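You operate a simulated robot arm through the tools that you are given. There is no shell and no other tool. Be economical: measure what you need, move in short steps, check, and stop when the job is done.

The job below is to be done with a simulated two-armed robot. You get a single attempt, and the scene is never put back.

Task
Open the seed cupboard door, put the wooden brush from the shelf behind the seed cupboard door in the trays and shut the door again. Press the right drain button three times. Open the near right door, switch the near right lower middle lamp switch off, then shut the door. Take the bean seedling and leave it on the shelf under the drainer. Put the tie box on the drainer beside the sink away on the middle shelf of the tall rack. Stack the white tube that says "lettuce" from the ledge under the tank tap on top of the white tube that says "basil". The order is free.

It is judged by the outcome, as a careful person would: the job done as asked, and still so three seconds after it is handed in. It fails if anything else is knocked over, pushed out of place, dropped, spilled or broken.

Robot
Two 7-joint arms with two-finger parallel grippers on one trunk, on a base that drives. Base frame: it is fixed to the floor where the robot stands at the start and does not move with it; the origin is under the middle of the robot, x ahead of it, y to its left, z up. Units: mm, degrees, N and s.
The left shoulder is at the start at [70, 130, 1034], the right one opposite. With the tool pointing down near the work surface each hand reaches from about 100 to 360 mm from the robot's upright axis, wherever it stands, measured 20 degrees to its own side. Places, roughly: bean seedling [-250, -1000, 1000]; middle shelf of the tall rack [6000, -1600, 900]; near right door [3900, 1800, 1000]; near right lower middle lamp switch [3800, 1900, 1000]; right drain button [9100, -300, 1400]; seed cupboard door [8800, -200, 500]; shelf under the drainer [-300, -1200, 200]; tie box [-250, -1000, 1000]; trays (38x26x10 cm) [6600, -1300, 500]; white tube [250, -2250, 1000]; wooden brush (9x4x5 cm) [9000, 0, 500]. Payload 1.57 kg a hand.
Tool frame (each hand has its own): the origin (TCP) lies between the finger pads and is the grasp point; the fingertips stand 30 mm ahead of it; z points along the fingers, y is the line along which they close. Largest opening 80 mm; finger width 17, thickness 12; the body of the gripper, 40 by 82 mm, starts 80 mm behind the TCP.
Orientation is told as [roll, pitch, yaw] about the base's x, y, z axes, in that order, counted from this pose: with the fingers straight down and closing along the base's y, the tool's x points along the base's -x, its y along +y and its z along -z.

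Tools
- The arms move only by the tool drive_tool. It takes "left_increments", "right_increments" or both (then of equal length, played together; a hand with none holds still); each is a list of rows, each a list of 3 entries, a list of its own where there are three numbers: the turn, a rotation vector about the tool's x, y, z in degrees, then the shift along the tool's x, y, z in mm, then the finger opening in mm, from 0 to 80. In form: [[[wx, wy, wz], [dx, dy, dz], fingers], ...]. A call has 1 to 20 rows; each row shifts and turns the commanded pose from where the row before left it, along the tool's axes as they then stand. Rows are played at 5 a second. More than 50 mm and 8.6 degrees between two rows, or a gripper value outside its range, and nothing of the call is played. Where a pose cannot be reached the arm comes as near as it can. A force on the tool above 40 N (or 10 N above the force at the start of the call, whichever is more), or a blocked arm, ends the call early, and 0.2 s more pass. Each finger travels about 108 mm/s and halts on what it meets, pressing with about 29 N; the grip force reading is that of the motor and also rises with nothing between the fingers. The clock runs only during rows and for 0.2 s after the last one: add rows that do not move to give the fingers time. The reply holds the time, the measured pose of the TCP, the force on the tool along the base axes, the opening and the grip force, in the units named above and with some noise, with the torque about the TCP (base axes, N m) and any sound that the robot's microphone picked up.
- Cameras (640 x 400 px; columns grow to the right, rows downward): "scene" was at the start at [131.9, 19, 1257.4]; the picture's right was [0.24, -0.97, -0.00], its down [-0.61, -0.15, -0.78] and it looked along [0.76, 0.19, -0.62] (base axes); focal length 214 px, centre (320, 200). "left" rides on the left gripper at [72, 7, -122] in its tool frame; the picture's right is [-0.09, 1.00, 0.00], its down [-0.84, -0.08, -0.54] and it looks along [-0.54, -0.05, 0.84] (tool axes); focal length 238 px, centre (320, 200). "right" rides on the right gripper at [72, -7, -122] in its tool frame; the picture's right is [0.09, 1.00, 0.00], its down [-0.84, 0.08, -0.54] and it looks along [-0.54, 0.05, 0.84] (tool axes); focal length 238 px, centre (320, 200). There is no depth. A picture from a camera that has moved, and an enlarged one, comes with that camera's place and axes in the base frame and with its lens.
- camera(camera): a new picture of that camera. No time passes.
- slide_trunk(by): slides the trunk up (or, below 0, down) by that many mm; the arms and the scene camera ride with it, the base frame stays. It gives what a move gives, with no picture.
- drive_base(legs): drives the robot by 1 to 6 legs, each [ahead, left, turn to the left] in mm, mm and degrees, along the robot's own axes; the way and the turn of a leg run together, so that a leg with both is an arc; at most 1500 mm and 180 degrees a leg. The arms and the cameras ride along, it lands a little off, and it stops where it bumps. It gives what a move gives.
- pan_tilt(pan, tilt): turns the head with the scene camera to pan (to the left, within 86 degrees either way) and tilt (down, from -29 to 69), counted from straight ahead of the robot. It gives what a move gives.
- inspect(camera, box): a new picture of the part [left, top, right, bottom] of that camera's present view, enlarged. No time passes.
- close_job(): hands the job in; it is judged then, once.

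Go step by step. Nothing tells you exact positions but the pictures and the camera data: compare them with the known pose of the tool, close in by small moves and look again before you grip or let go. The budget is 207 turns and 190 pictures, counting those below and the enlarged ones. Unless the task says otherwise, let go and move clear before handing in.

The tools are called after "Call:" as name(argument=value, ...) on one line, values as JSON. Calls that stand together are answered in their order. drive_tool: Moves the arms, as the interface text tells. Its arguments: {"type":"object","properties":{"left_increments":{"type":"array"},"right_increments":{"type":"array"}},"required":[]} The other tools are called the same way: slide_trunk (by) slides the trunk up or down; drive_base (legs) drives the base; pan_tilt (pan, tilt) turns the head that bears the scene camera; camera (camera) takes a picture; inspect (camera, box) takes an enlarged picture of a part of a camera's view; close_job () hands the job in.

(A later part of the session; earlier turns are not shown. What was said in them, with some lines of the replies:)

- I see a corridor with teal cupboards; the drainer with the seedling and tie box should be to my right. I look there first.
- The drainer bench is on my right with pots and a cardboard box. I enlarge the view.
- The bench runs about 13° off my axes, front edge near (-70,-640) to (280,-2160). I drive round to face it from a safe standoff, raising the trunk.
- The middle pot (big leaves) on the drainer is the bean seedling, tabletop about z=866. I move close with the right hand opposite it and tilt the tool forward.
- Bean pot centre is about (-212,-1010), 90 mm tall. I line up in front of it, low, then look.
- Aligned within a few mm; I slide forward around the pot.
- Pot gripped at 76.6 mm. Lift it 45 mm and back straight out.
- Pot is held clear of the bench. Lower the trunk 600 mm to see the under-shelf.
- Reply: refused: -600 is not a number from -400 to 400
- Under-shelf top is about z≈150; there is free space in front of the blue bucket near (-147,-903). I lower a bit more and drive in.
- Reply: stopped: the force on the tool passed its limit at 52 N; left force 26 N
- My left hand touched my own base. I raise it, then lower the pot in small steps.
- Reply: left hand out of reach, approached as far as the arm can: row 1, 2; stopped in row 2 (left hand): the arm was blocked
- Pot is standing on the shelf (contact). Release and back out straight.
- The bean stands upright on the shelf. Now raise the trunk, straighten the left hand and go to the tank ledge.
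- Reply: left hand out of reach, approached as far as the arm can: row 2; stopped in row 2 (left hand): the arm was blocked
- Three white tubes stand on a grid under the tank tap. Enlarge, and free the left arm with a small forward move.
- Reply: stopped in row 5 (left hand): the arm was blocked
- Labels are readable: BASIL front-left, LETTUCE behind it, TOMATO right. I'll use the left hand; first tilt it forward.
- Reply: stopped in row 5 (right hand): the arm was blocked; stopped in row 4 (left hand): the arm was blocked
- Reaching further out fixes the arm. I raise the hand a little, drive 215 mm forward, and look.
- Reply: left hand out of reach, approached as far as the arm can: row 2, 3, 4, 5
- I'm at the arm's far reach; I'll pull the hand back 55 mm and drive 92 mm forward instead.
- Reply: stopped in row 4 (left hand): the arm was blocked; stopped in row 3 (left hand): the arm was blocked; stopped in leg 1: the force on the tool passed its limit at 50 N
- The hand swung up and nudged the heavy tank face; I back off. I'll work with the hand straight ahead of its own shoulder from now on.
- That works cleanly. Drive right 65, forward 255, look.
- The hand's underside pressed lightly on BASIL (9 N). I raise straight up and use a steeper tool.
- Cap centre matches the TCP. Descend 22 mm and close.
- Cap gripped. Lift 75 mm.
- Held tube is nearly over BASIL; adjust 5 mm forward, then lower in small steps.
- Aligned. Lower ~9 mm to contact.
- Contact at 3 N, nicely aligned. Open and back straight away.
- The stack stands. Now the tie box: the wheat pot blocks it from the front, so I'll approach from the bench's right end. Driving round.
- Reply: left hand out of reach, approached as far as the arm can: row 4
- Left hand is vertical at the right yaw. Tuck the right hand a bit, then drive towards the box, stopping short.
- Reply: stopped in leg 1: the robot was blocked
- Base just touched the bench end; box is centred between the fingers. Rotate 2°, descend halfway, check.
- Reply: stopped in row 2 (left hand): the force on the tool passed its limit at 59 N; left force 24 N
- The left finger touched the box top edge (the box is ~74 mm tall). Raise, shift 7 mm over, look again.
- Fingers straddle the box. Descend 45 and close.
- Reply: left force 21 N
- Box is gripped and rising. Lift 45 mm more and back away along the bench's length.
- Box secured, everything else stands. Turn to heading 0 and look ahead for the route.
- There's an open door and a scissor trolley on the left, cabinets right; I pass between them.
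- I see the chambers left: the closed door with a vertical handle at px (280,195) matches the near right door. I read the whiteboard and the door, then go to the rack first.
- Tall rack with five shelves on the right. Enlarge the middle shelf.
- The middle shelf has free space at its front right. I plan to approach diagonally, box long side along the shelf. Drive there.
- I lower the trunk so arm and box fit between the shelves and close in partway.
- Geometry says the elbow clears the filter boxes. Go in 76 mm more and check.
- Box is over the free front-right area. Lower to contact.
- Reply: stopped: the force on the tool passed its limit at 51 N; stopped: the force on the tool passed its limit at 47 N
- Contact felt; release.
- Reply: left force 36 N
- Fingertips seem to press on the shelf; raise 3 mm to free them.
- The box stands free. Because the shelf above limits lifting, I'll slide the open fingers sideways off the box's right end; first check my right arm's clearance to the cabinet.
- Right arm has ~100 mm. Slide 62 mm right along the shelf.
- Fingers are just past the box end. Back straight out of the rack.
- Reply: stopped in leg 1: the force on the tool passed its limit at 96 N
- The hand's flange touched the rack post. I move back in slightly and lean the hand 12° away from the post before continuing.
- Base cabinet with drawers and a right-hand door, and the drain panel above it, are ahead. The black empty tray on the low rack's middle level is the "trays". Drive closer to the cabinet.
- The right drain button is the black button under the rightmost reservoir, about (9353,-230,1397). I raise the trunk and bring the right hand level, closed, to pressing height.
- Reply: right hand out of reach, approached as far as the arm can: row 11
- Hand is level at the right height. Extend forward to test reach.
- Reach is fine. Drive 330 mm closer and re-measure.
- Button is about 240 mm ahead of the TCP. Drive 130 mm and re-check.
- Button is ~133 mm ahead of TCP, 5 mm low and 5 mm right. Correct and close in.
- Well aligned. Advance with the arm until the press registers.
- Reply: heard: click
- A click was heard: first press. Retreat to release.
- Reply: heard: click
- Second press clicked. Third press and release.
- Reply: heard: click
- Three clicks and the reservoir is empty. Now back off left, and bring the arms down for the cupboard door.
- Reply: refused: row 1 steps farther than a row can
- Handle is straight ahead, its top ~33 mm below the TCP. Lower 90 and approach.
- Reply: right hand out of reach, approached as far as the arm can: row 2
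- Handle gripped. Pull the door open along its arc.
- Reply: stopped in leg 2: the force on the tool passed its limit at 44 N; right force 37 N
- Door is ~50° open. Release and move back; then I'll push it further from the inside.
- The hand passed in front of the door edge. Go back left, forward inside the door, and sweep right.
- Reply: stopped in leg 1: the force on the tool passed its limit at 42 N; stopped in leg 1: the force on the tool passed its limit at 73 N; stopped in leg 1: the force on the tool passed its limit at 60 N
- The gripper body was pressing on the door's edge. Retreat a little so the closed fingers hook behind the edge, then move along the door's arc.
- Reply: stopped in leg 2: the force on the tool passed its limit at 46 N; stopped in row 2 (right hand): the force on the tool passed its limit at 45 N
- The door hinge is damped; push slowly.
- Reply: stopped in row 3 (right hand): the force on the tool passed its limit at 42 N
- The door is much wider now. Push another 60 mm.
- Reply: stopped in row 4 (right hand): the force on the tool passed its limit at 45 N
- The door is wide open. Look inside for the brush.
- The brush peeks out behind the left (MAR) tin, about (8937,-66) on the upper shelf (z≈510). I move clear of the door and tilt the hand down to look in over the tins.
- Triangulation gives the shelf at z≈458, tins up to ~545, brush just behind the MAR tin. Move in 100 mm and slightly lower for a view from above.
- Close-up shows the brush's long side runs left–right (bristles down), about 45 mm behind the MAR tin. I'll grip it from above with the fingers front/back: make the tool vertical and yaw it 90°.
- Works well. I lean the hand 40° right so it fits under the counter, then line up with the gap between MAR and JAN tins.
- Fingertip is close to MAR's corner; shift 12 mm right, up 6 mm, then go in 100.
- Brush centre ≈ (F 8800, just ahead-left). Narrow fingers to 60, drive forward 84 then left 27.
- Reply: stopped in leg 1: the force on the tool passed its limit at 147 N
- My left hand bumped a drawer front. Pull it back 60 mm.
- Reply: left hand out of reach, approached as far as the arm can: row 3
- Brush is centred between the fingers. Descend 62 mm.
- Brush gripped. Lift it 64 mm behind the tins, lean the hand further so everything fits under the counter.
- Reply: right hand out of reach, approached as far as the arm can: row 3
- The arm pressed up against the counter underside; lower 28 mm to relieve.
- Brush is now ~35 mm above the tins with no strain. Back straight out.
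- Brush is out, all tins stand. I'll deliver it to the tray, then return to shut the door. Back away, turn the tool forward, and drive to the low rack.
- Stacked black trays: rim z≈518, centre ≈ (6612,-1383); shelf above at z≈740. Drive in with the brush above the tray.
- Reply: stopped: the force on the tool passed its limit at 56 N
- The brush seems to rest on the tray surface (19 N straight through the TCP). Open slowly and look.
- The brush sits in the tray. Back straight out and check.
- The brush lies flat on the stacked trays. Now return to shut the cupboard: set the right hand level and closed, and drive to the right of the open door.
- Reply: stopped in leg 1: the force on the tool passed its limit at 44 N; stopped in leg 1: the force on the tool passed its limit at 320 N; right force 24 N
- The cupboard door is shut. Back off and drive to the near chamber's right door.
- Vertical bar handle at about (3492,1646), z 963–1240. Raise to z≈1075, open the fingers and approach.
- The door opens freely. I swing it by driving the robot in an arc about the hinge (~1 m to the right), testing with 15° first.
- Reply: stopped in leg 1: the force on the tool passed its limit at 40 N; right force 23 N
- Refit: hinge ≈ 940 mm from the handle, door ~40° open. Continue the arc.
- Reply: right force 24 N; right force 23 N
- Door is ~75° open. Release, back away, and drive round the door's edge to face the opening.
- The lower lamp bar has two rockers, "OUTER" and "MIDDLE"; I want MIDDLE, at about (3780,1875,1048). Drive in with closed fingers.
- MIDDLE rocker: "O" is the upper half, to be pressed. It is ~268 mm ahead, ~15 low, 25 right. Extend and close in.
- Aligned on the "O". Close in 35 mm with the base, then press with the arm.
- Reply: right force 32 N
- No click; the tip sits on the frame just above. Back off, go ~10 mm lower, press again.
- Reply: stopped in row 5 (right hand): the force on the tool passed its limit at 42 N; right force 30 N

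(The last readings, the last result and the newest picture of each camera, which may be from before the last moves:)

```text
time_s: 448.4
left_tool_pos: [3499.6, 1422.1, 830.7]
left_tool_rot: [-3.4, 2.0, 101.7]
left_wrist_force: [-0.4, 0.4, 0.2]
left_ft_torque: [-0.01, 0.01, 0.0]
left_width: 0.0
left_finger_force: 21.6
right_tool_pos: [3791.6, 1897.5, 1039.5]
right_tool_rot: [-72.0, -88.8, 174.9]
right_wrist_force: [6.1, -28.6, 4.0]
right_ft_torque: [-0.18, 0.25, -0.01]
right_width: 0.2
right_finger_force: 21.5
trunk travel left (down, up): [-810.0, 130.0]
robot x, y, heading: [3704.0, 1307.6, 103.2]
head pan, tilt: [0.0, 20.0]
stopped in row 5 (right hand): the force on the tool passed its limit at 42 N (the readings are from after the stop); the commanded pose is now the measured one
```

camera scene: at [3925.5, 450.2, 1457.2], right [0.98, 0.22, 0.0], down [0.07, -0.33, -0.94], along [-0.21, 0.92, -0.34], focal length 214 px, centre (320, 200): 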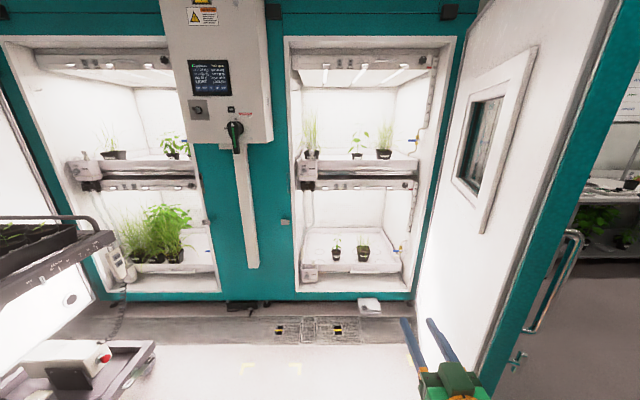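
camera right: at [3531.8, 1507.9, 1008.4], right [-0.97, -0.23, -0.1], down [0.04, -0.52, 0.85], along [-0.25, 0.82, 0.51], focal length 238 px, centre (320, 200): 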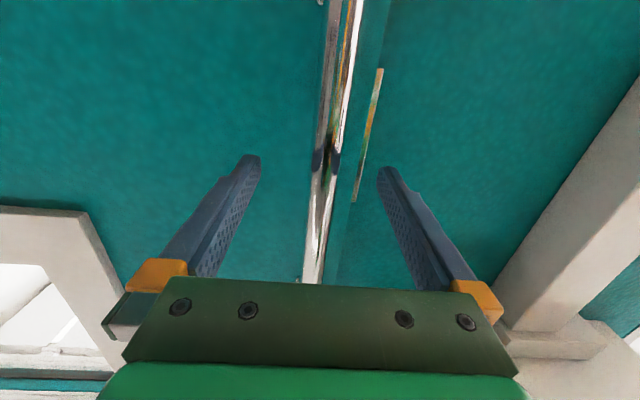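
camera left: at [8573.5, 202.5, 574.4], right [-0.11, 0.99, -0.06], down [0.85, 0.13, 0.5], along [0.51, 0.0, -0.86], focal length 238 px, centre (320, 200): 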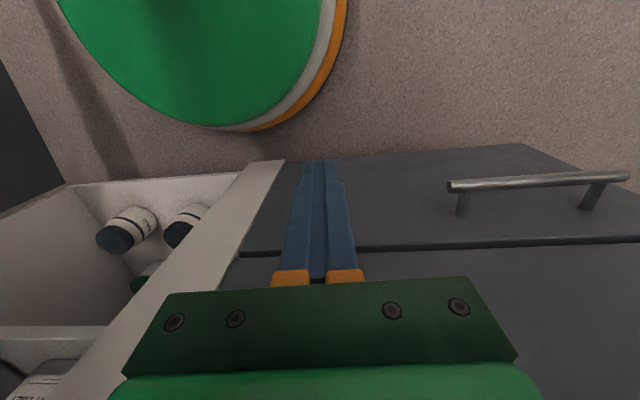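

Call:
drive_tool(right_increments=[[[0, 0, 0], [0, 0, -15], 0], [[0, 0, 0], [0, 0, -15], 0], [[0, 0, 0], [20, 0, -10], 0], [[0, 0, 0], [20, 0, 0], 0], [[0, 0, 0], [0, 0, 0], 0]])

Call:
inspect(camera="right", box=[240, 60, 420, 190])

```text
time_s: 449.6
left_tool_pos: [3498.4, 1432.1, 829.8]
left_tool_rot: [-3.3, 2.8, 101.7]
left_wrist_force: [-0.2, -0.4, 0.4]
left_ft_torque: [0.01, 0.02, 0.03]
left_width: 0.0
left_finger_force: 21.3
right_tool_pos: [3799.3, 1871.2, 992.0]
right_tool_rot: [-43.9, -88.5, 147.0]
right_wrist_force: [0.0, -0.3, -0.3]
right_ft_torque: [-0.01, 0.0, -0.04]
right_width: 0.1
right_finger_force: 21.4
trunk travel left (down, up): [-810.0, 130.0]
robot x, y, heading: [3707.2, 1303.3, 103.1]
head pan, tilt: [0.0, 20.0]
```

```text
3.08 times, centred on (330, 125) of right
camera zoom: at [3833.6, 1752.5, 923.6], right [-0.97, -0.23, -0.11], down [0.03, -0.53, 0.85], along [-0.25, 0.82, 0.52], focal length 733 px, centre (289, 431)
```

zoom: 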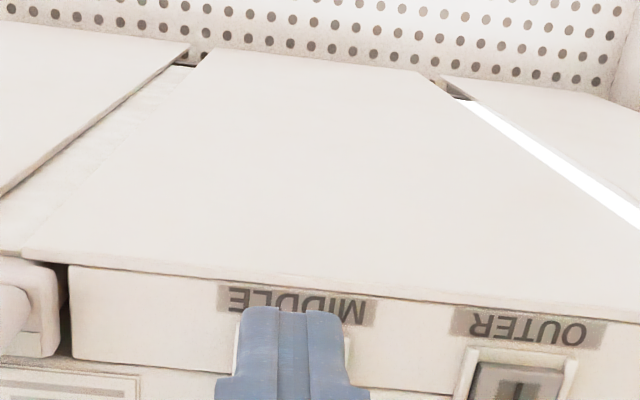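

Call:
drive_base(legs=[[-110, 0, 0]])

Call:
drive_tool(right_increments=[[[0, 0, 0], [-25, 0, 0], 0], [[0, 0, 0], [-20, 0, 0], 0], [[0, 0, 0], [0, 0, 0], 0]])

Call:
inspect(camera="right", box=[230, 30, 430, 180])

```text
time_s: 450.7
left_tool_pos: [3523.2, 1327.0, 829.4]
left_tool_rot: [-3.3, 2.9, 101.8]
left_wrist_force: [-0.3, 0.2, 1.0]
left_ft_torque: [-0.05, -0.03, 0.03]
left_width: 0.0
left_finger_force: 21.1
right_tool_pos: [3822.0, 1766.7, 991.8]
right_tool_rot: [-40.2, -88.3, 143.3]
right_wrist_force: [0.1, 0.3, 0.5]
right_ft_torque: [-0.05, -0.02, 0.02]
right_width: 0.0
right_finger_force: 21.5
trunk travel left (down, up): [-810.0, 130.0]
robot x, y, heading: [3728.6, 1200.0, 103.1]
head pan, tilt: [0.0, 20.0]
```

```text
time_s: 451.5
left_tool_pos: [3523.0, 1324.7, 828.9]
left_tool_rot: [-3.2, 2.8, 101.9]
left_wrist_force: [0.2, 1.0, 0.8]
left_ft_torque: [-0.03, -0.02, -0.03]
left_width: 0.2
left_finger_force: 20.7
right_tool_pos: [3822.3, 1765.8, 1037.6]
right_tool_rot: [-44.0, -88.4, 147.1]
right_wrist_force: [0.5, 0.1, 0.0]
right_ft_torque: [0.03, -0.01, 0.01]
right_width: 0.0
right_finger_force: 21.9
trunk travel left (down, up): [-810.0, 130.0]
robot x, y, heading: [3729.1, 1194.5, 103.2]
head pan, tilt: [0.0, 20.0]
```

```text
2.67 times, centred on (330, 105) of right
camera zoom: at [3857.7, 1647.1, 969.1], right [-0.97, -0.23, -0.11], down [0.03, -0.53, 0.85], along [-0.25, 0.82, 0.52], focal length 636 px, centre (293, 453)
```

zoom: 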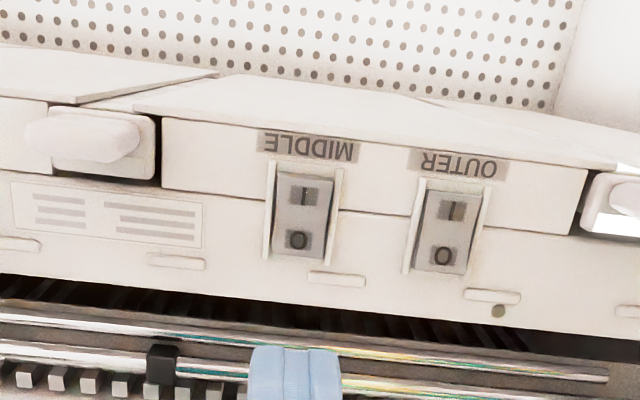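

The middle lamp is now dark while the outer one glows: switched off. Now leave and drive round the door's edge to its outer side.

Call:
drive_base(legs=[[-900, 0, 0], [0, 0, 66], [-1053, -462, 0], [95, -217, 0]])

Call:
pan_tilt(pan=-10, tilt=25)

Call:
camera(camera="scene")

```text
time_s: 466.0
left_tool_pos: [4814.5, 678.5, 829.5]
left_tool_rot: [-3.3, 2.9, 167.3]
left_wrist_force: [-0.5, -0.5, 0.0]
left_ft_torque: [0.01, -0.02, -0.04]
left_width: 0.0
left_finger_force: 21.3
right_tool_pos: [4536.9, 1133.9, 1038.1]
right_tool_rot: [-45.8, -88.3, -145.6]
right_wrist_force: [1.0, -0.1, 0.6]
right_ft_torque: [0.01, -0.03, 0.01]
right_width: 0.2
right_finger_force: 21.6
trunk travel left (down, up): [-810.0, 130.0]
robot x, y, heading: [5014.6, 816.6, 168.4]
head pan, tilt: [0.0, 20.0]
```

```text
time_s: 466.7
left_tool_pos: [4813.6, 680.5, 829.6]
left_tool_rot: [-3.1, 2.8, 167.4]
left_wrist_force: [-0.9, -0.1, -0.5]
left_ft_torque: [0.0, 0.0, -0.03]
left_width: 0.1
left_finger_force: 21.4
right_tool_pos: [4536.5, 1135.0, 1037.5]
right_tool_rot: [-42.3, -88.5, -149.0]
right_wrist_force: [-0.3, 1.6, 0.2]
right_ft_torque: [0.03, -0.03, -0.03]
right_width: 0.1
right_finger_force: 21.4
trunk travel left (down, up): [-810.0, 130.0]
robot x, y, heading: [5011.1, 819.3, 168.7]
head pan, tilt: [-10.0, 25.0]
```

```text
4 pictures are left
camera scene: at [4878.3, 857.9, 1417.2], right [0.36, 0.93, 0.0], down [0.39, -0.15, -0.91], along [-0.84, 0.33, -0.42], focal length 214 px, centre (320, 200)
```

scene: 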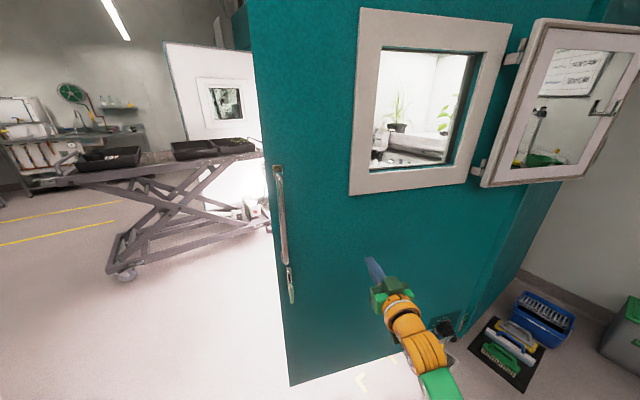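

The hand faces the door's outer side. Move up to it and swing it shut along the arc.

Call:
drive_base(legs=[[160, 0, 0]])

Call:
drive_base(legs=[[327, 232, -20]])

Call:
drive_base(legs=[[327, 232, -20]])

```text
time_s: 468.1
left_tool_pos: [4659.0, 710.9, 828.4]
left_tool_rot: [-3.1, 2.6, 167.4]
left_wrist_force: [0.2, 0.0, -0.2]
left_ft_torque: [0.05, 0.02, -0.02]
left_width: 0.1
left_finger_force: 21.1
right_tool_pos: [4381.6, 1165.7, 1038.5]
right_tool_rot: [-45.4, -88.5, -145.9]
right_wrist_force: [-0.7, -0.6, -0.9]
right_ft_torque: [0.01, -0.04, 0.05]
right_width: 0.0
right_finger_force: 21.3
trunk travel left (down, up): [-810.0, 130.0]
robot x, y, heading: [4855.7, 848.9, 168.4]
head pan, tilt: [-10.0, 25.0]
```

```text
time_s: 470.6
left_tool_pos: [4237.5, 691.0, 829.0]
left_tool_rot: [-3.3, 2.8, 147.1]
left_wrist_force: [-0.1, -0.3, -0.7]
left_ft_torque: [0.02, 0.0, 0.0]
left_width: 0.0
left_finger_force: 21.3
right_tool_pos: [4133.4, 1213.1, 1038.4]
right_tool_rot: [-43.4, -88.5, -168.1]
right_wrist_force: [-0.3, 0.6, 0.3]
right_ft_torque: [0.01, -0.01, -0.04]
right_width: 0.0
right_finger_force: 20.5
trunk travel left (down, up): [-810.0, 130.0]
robot x, y, heading: [4471.0, 749.4, 148.4]
head pan, tilt: [-10.0, 25.0]
```

```text
time_s: 473.1
left_tool_pos: [3834.0, 819.9, 828.7]
left_tool_rot: [-3.2, 2.8, 127.1]
left_wrist_force: [-0.4, -0.1, 0.6]
left_ft_torque: [-0.01, -0.02, 0.03]
left_width: 0.0
left_finger_force: 21.0
right_tool_pos: [3914.9, 1345.2, 1037.3]
right_tool_rot: [-43.7, -88.5, 172.0]
right_wrist_force: [-0.3, -0.1, 0.4]
right_ft_torque: [0.01, 0.02, 0.0]
right_width: 0.1
right_finger_force: 20.9
trunk travel left (down, up): [-810.0, 130.0]
robot x, y, heading: [4072.0, 793.8, 128.5]
head pan, tilt: [-10.0, 25.0]
```

Call:
drive_base(legs=[[327, 232, -20]])

Call:
drive_base(legs=[[130, 93, -8]])

Call:
camera(camera="scene")

```text
time_s: 475.6
left_tool_pos: [3506.3, 1074.7, 829.2]
left_tool_rot: [-3.2, 2.8, 106.8]
left_wrist_force: [-0.5, -0.4, 0.0]
left_ft_torque: [0.01, 0.02, -0.01]
left_width: 0.1
left_finger_force: 21.3
right_tool_pos: [3763.9, 1539.8, 1038.0]
right_tool_rot: [-43.7, -88.6, 151.9]
right_wrist_force: [0.4, -0.8, -0.4]
right_ft_torque: [-0.01, 0.02, 0.04]
right_width: 0.0
right_finger_force: 21.1
trunk travel left (down, up): [-810.0, 130.0]
robot x, y, heading: [3720.6, 967.3, 108.0]
head pan, tilt: [-10.0, 25.0]
```

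```text
time_s: 477.0
left_tool_pos: [3401.4, 1206.1, 829.4]
left_tool_rot: [-3.1, 2.8, 98.7]
left_wrist_force: [0.8, -0.5, -0.3]
left_ft_torque: [-0.04, 0.01, 0.01]
left_width: 0.1
left_finger_force: 21.6
right_tool_pos: [3723.8, 1631.0, 1038.6]
right_tool_rot: [-43.6, -88.4, 143.5]
right_wrist_force: [0.8, 0.5, 0.0]
right_ft_torque: [0.0, -0.01, 0.0]
right_width: 0.0
right_finger_force: 21.6
trunk travel left (down, up): [-810.0, 130.0]
robot x, y, heading: [3600.8, 1071.2, 100.1]
head pan, tilt: [-10.0, 25.0]
```

```text
3 pictures are left
camera scene: at [3590.7, 1208.0, 1417.3], right [1.0, 0.0, 0.0], down [0.0, -0.42, -0.91], along [0.0, 0.91, -0.42], focal length 214 px, centre (320, 200)
```

scene: 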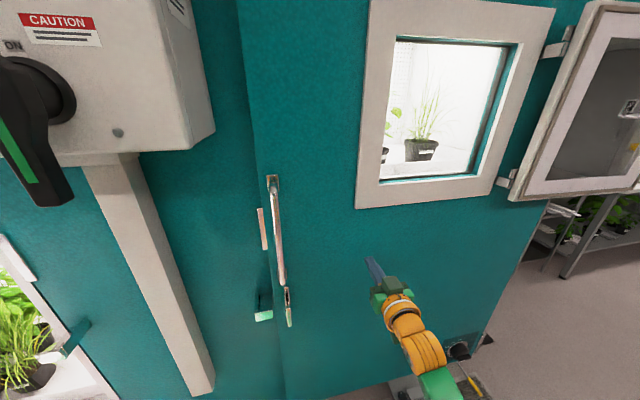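

Nearly closed; push straight forward until it seats.

Call:
drive_base(legs=[[70, 0, 0]])

Call:
drive_base(legs=[[40, 0, 0]])

Call:
drive_base(legs=[[30, 0, 0]])

```text
time_s: 478.0
left_tool_pos: [3387.5, 1275.4, 829.6]
left_tool_rot: [-3.1, 2.9, 98.7]
left_wrist_force: [-0.5, 0.1, -0.5]
left_ft_torque: [-0.01, -0.03, -0.03]
left_width: 0.0
left_finger_force: 20.9
right_tool_pos: [3710.7, 1700.5, 1037.5]
right_tool_rot: [-43.2, -88.4, 143.2]
right_wrist_force: [-0.4, 0.5, 0.2]
right_ft_torque: [0.01, -0.01, 0.0]
right_width: 0.1
right_finger_force: 21.5
trunk travel left (down, up): [-810.0, 130.0]
robot x, y, heading: [3588.9, 1137.9, 99.9]
head pan, tilt: [-10.0, 25.0]
```

```text
time_s: 478.8
left_tool_pos: [3386.1, 1286.1, 829.7]
left_tool_rot: [-3.0, 2.4, 98.5]
left_wrist_force: [0.2, -0.3, -0.3]
left_ft_torque: [0.03, 0.01, 0.0]
left_width: 0.0
left_finger_force: 21.3
right_tool_pos: [3708.7, 1706.8, 1041.4]
right_tool_rot: [-52.8, -88.6, 152.6]
right_wrist_force: [1.2, -16.9, -0.8]
right_ft_torque: [0.13, 0.0, 0.22]
right_width: 0.2
right_finger_force: 21.7
trunk travel left (down, up): [-810.0, 130.0]
robot x, y, heading: [3584.9, 1154.6, 100.1]
head pan, tilt: [-10.0, 25.0]
stopped in leg 1: the force on the tool passed its limit at 73 N (the readings are from after the stop); the commanded pose is now the measured one
```

```text
time_s: 479.6
left_tool_pos: [3385.0, 1288.8, 831.1]
left_tool_rot: [-3.2, 2.0, 98.3]
left_wrist_force: [0.8, 1.2, 1.0]
left_ft_torque: [0.03, 0.05, 0.02]
left_width: 0.0
left_finger_force: 20.9
right_tool_pos: [3709.3, 1707.4, 1041.1]
right_tool_rot: [-49.2, -88.4, 149.2]
right_wrist_force: [3.0, -27.8, 2.5]
right_ft_torque: [0.18, 0.08, 0.35]
right_width: 0.1
right_finger_force: 21.4
trunk travel left (down, up): [-810.0, 130.0]
robot x, y, heading: [3580.7, 1160.8, 99.7]
head pan, tilt: [-10.0, 25.0]
stopped in leg 1: the force on the tool passed its limit at 54 N (the readings are from after the stop); the commanded pose is now the measured one
```

The door is seated. Back off and check.

Call:
drive_base(legs=[[-350, 0, 0]])

Call:
pan_tilt(pan=-8, tilt=22)

Call:
camera(camera="scene")

```text
time_s: 481.9
left_tool_pos: [3444.1, 955.3, 829.2]
left_tool_rot: [-3.2, 3.0, 98.4]
left_wrist_force: [-0.3, 0.7, -1.1]
left_ft_torque: [0.0, 0.01, 0.03]
left_width: 0.0
left_finger_force: 21.5
right_tool_pos: [3767.9, 1377.0, 1032.9]
right_tool_rot: [-30.1, -87.7, 130.0]
right_wrist_force: [-0.7, -1.0, 0.7]
right_ft_torque: [-0.04, 0.01, 0.04]
right_width: 0.2
right_finger_force: 21.3
trunk travel left (down, up): [-810.0, 130.0]
robot x, y, heading: [3643.3, 816.5, 99.6]
head pan, tilt: [-10.0, 25.0]
```

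```text
time_s: 482.5
left_tool_pos: [3443.5, 953.5, 830.0]
left_tool_rot: [-3.1, 2.8, 98.4]
left_wrist_force: [-0.6, -0.4, -0.1]
left_ft_torque: [0.01, 0.0, -0.01]
left_width: 0.0
left_finger_force: 21.4
right_tool_pos: [3768.0, 1375.7, 1033.9]
right_tool_rot: [-31.3, -87.7, 131.1]
right_wrist_force: [-0.6, 0.4, -0.7]
right_ft_torque: [0.0, 0.02, 0.0]
right_width: 0.1
right_finger_force: 21.7
trunk travel left (down, up): [-810.0, 130.0]
robot x, y, heading: [3642.5, 818.6, 99.6]
head pan, tilt: [-8.0, 22.0]
```

```text
2 pictures are left
camera scene: at [3630.1, 956.2, 1422.0], right [1.0, 0.03, 0.0], down [0.01, -0.37, -0.93], along [-0.03, 0.93, -0.37], focal length 214 px, centre (320, 200)
```

scene: 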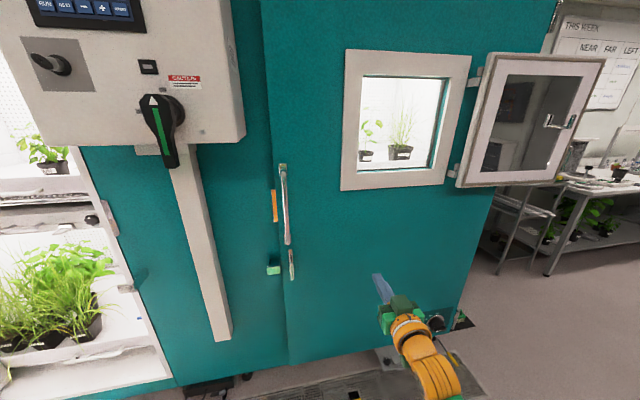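

Call:
inspect(camera="scene", box=[230, 140, 330, 380])

```text
1.67 times, centred on (280, 260) of scene
camera zoom: at [3630.1, 956.2, 1422.0], right [1.0, 0.03, 0.0], down [0.01, -0.37, -0.93], along [-0.03, 0.93, -0.37], focal length 358 px, centre (387, 100)
```

zoom: 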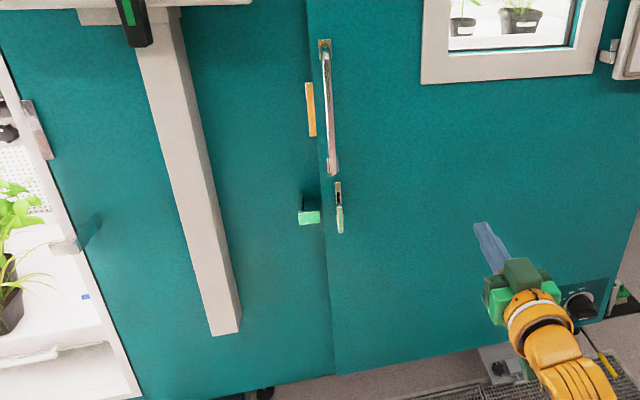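

It looks flush; one firmer push nearer the handle edge to be sure.

Call:
drive_base(legs=[[0, 130, 3], [300, 0, 0]])

Call:
drive_base(legs=[[60, 0, 0]])

Call:
drive_base(legs=[[-400, 0, 0]])

```text
time_s: 485.4
left_tool_pos: [3244.5, 1210.3, 830.1]
left_tool_rot: [-3.3, 2.8, 101.4]
left_wrist_force: [0.3, 0.2, 0.7]
left_ft_torque: [0.03, -0.01, -0.01]
left_width: 0.1
left_finger_force: 21.6
right_tool_pos: [3545.0, 1647.1, 1033.5]
right_tool_rot: [-32.1, -87.9, 134.9]
right_wrist_force: [0.9, -1.1, -0.1]
right_ft_torque: [-0.02, 0.0, -0.01]
right_width: 0.1
right_finger_force: 21.7
trunk travel left (down, up): [-810.0, 130.0]
robot x, y, heading: [3447.2, 1083.0, 102.8]
head pan, tilt: [-8.0, 22.0]
```

```text
time_s: 486.3
left_tool_pos: [3237.1, 1236.9, 831.3]
left_tool_rot: [-3.1, 2.1, 101.1]
left_wrist_force: [1.5, -0.4, 0.6]
left_ft_torque: [-0.03, -0.01, -0.02]
left_width: 0.0
left_finger_force: 21.6
right_tool_pos: [3539.6, 1669.9, 1036.9]
right_tool_rot: [-38.0, -88.1, 140.9]
right_wrist_force: [2.3, -22.4, 2.0]
right_ft_torque: [0.18, 0.3, 0.05]
right_width: 0.0
right_finger_force: 21.4
trunk travel left (down, up): [-810.0, 130.0]
robot x, y, heading: [3446.1, 1114.2, 102.6]
head pan, tilt: [-8.0, 22.0]
stopped in leg 1: the force on the tool passed its limit at 166 N (the readings are from after the stop); the commanded pose is now the measured one
```

```text
time_s: 488.8
left_tool_pos: [3323.1, 854.4, 829.1]
left_tool_rot: [-3.1, 2.8, 101.3]
left_wrist_force: [0.2, -0.5, -0.2]
left_ft_torque: [0.01, -0.03, -0.01]
left_width: 0.0
left_finger_force: 21.6
right_tool_pos: [3624.6, 1289.8, 1030.4]
right_tool_rot: [-27.1, -87.5, 130.1]
right_wrist_force: [0.1, -0.4, 0.0]
right_ft_torque: [0.0, 0.01, -0.02]
right_width: 0.0
right_finger_force: 21.4
trunk travel left (down, up): [-810.0, 130.0]
robot x, y, heading: [3532.1, 721.3, 102.9]
head pan, tilt: [-8.0, 22.0]
```

The door contact depth is the same at two points along its width, so it sits flush and closed; all parts of the job are done and I hand in.

Call:
close_job()

```text
The job is handed in.
```

I handed the job in with all six parts done. The brush and the lamp switch are the two I'm least sure of.

- **Wooden brush:** it is in the tray stack on the low rack, but it seems to rest near rim height rather than on the tray bottom. The seed cupboard door is shut again.
- **Right drain button:** I pressed it three times, with a click each time, and the reservoir is empty.
- **Lamp switch:** there was no click when I pressed the near right lower "MIDDLE" switch. Afterwards that lamp looked dark while the outer one stayed lit, so I took it as off. The near right door is shut.
- **Bean seedling:** it stands upright on the shelf under the drainer. Its label was blank, so I picked it by its leaves and its place on the drainer.
- **Tie box:** it is on the middle shelf of the tall rack, at the front right.
- **Tubes:** "lettuce" stands on top of "basil".

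I bumped a few fixed things along the way: the tank face, the drainer bench, a rack post, a drawer front and the cupboard's counter. I also pressed lightly on the "basil" tube. I saw nothing knocked over or moved, but I did not go back for a last look at the drainer area.
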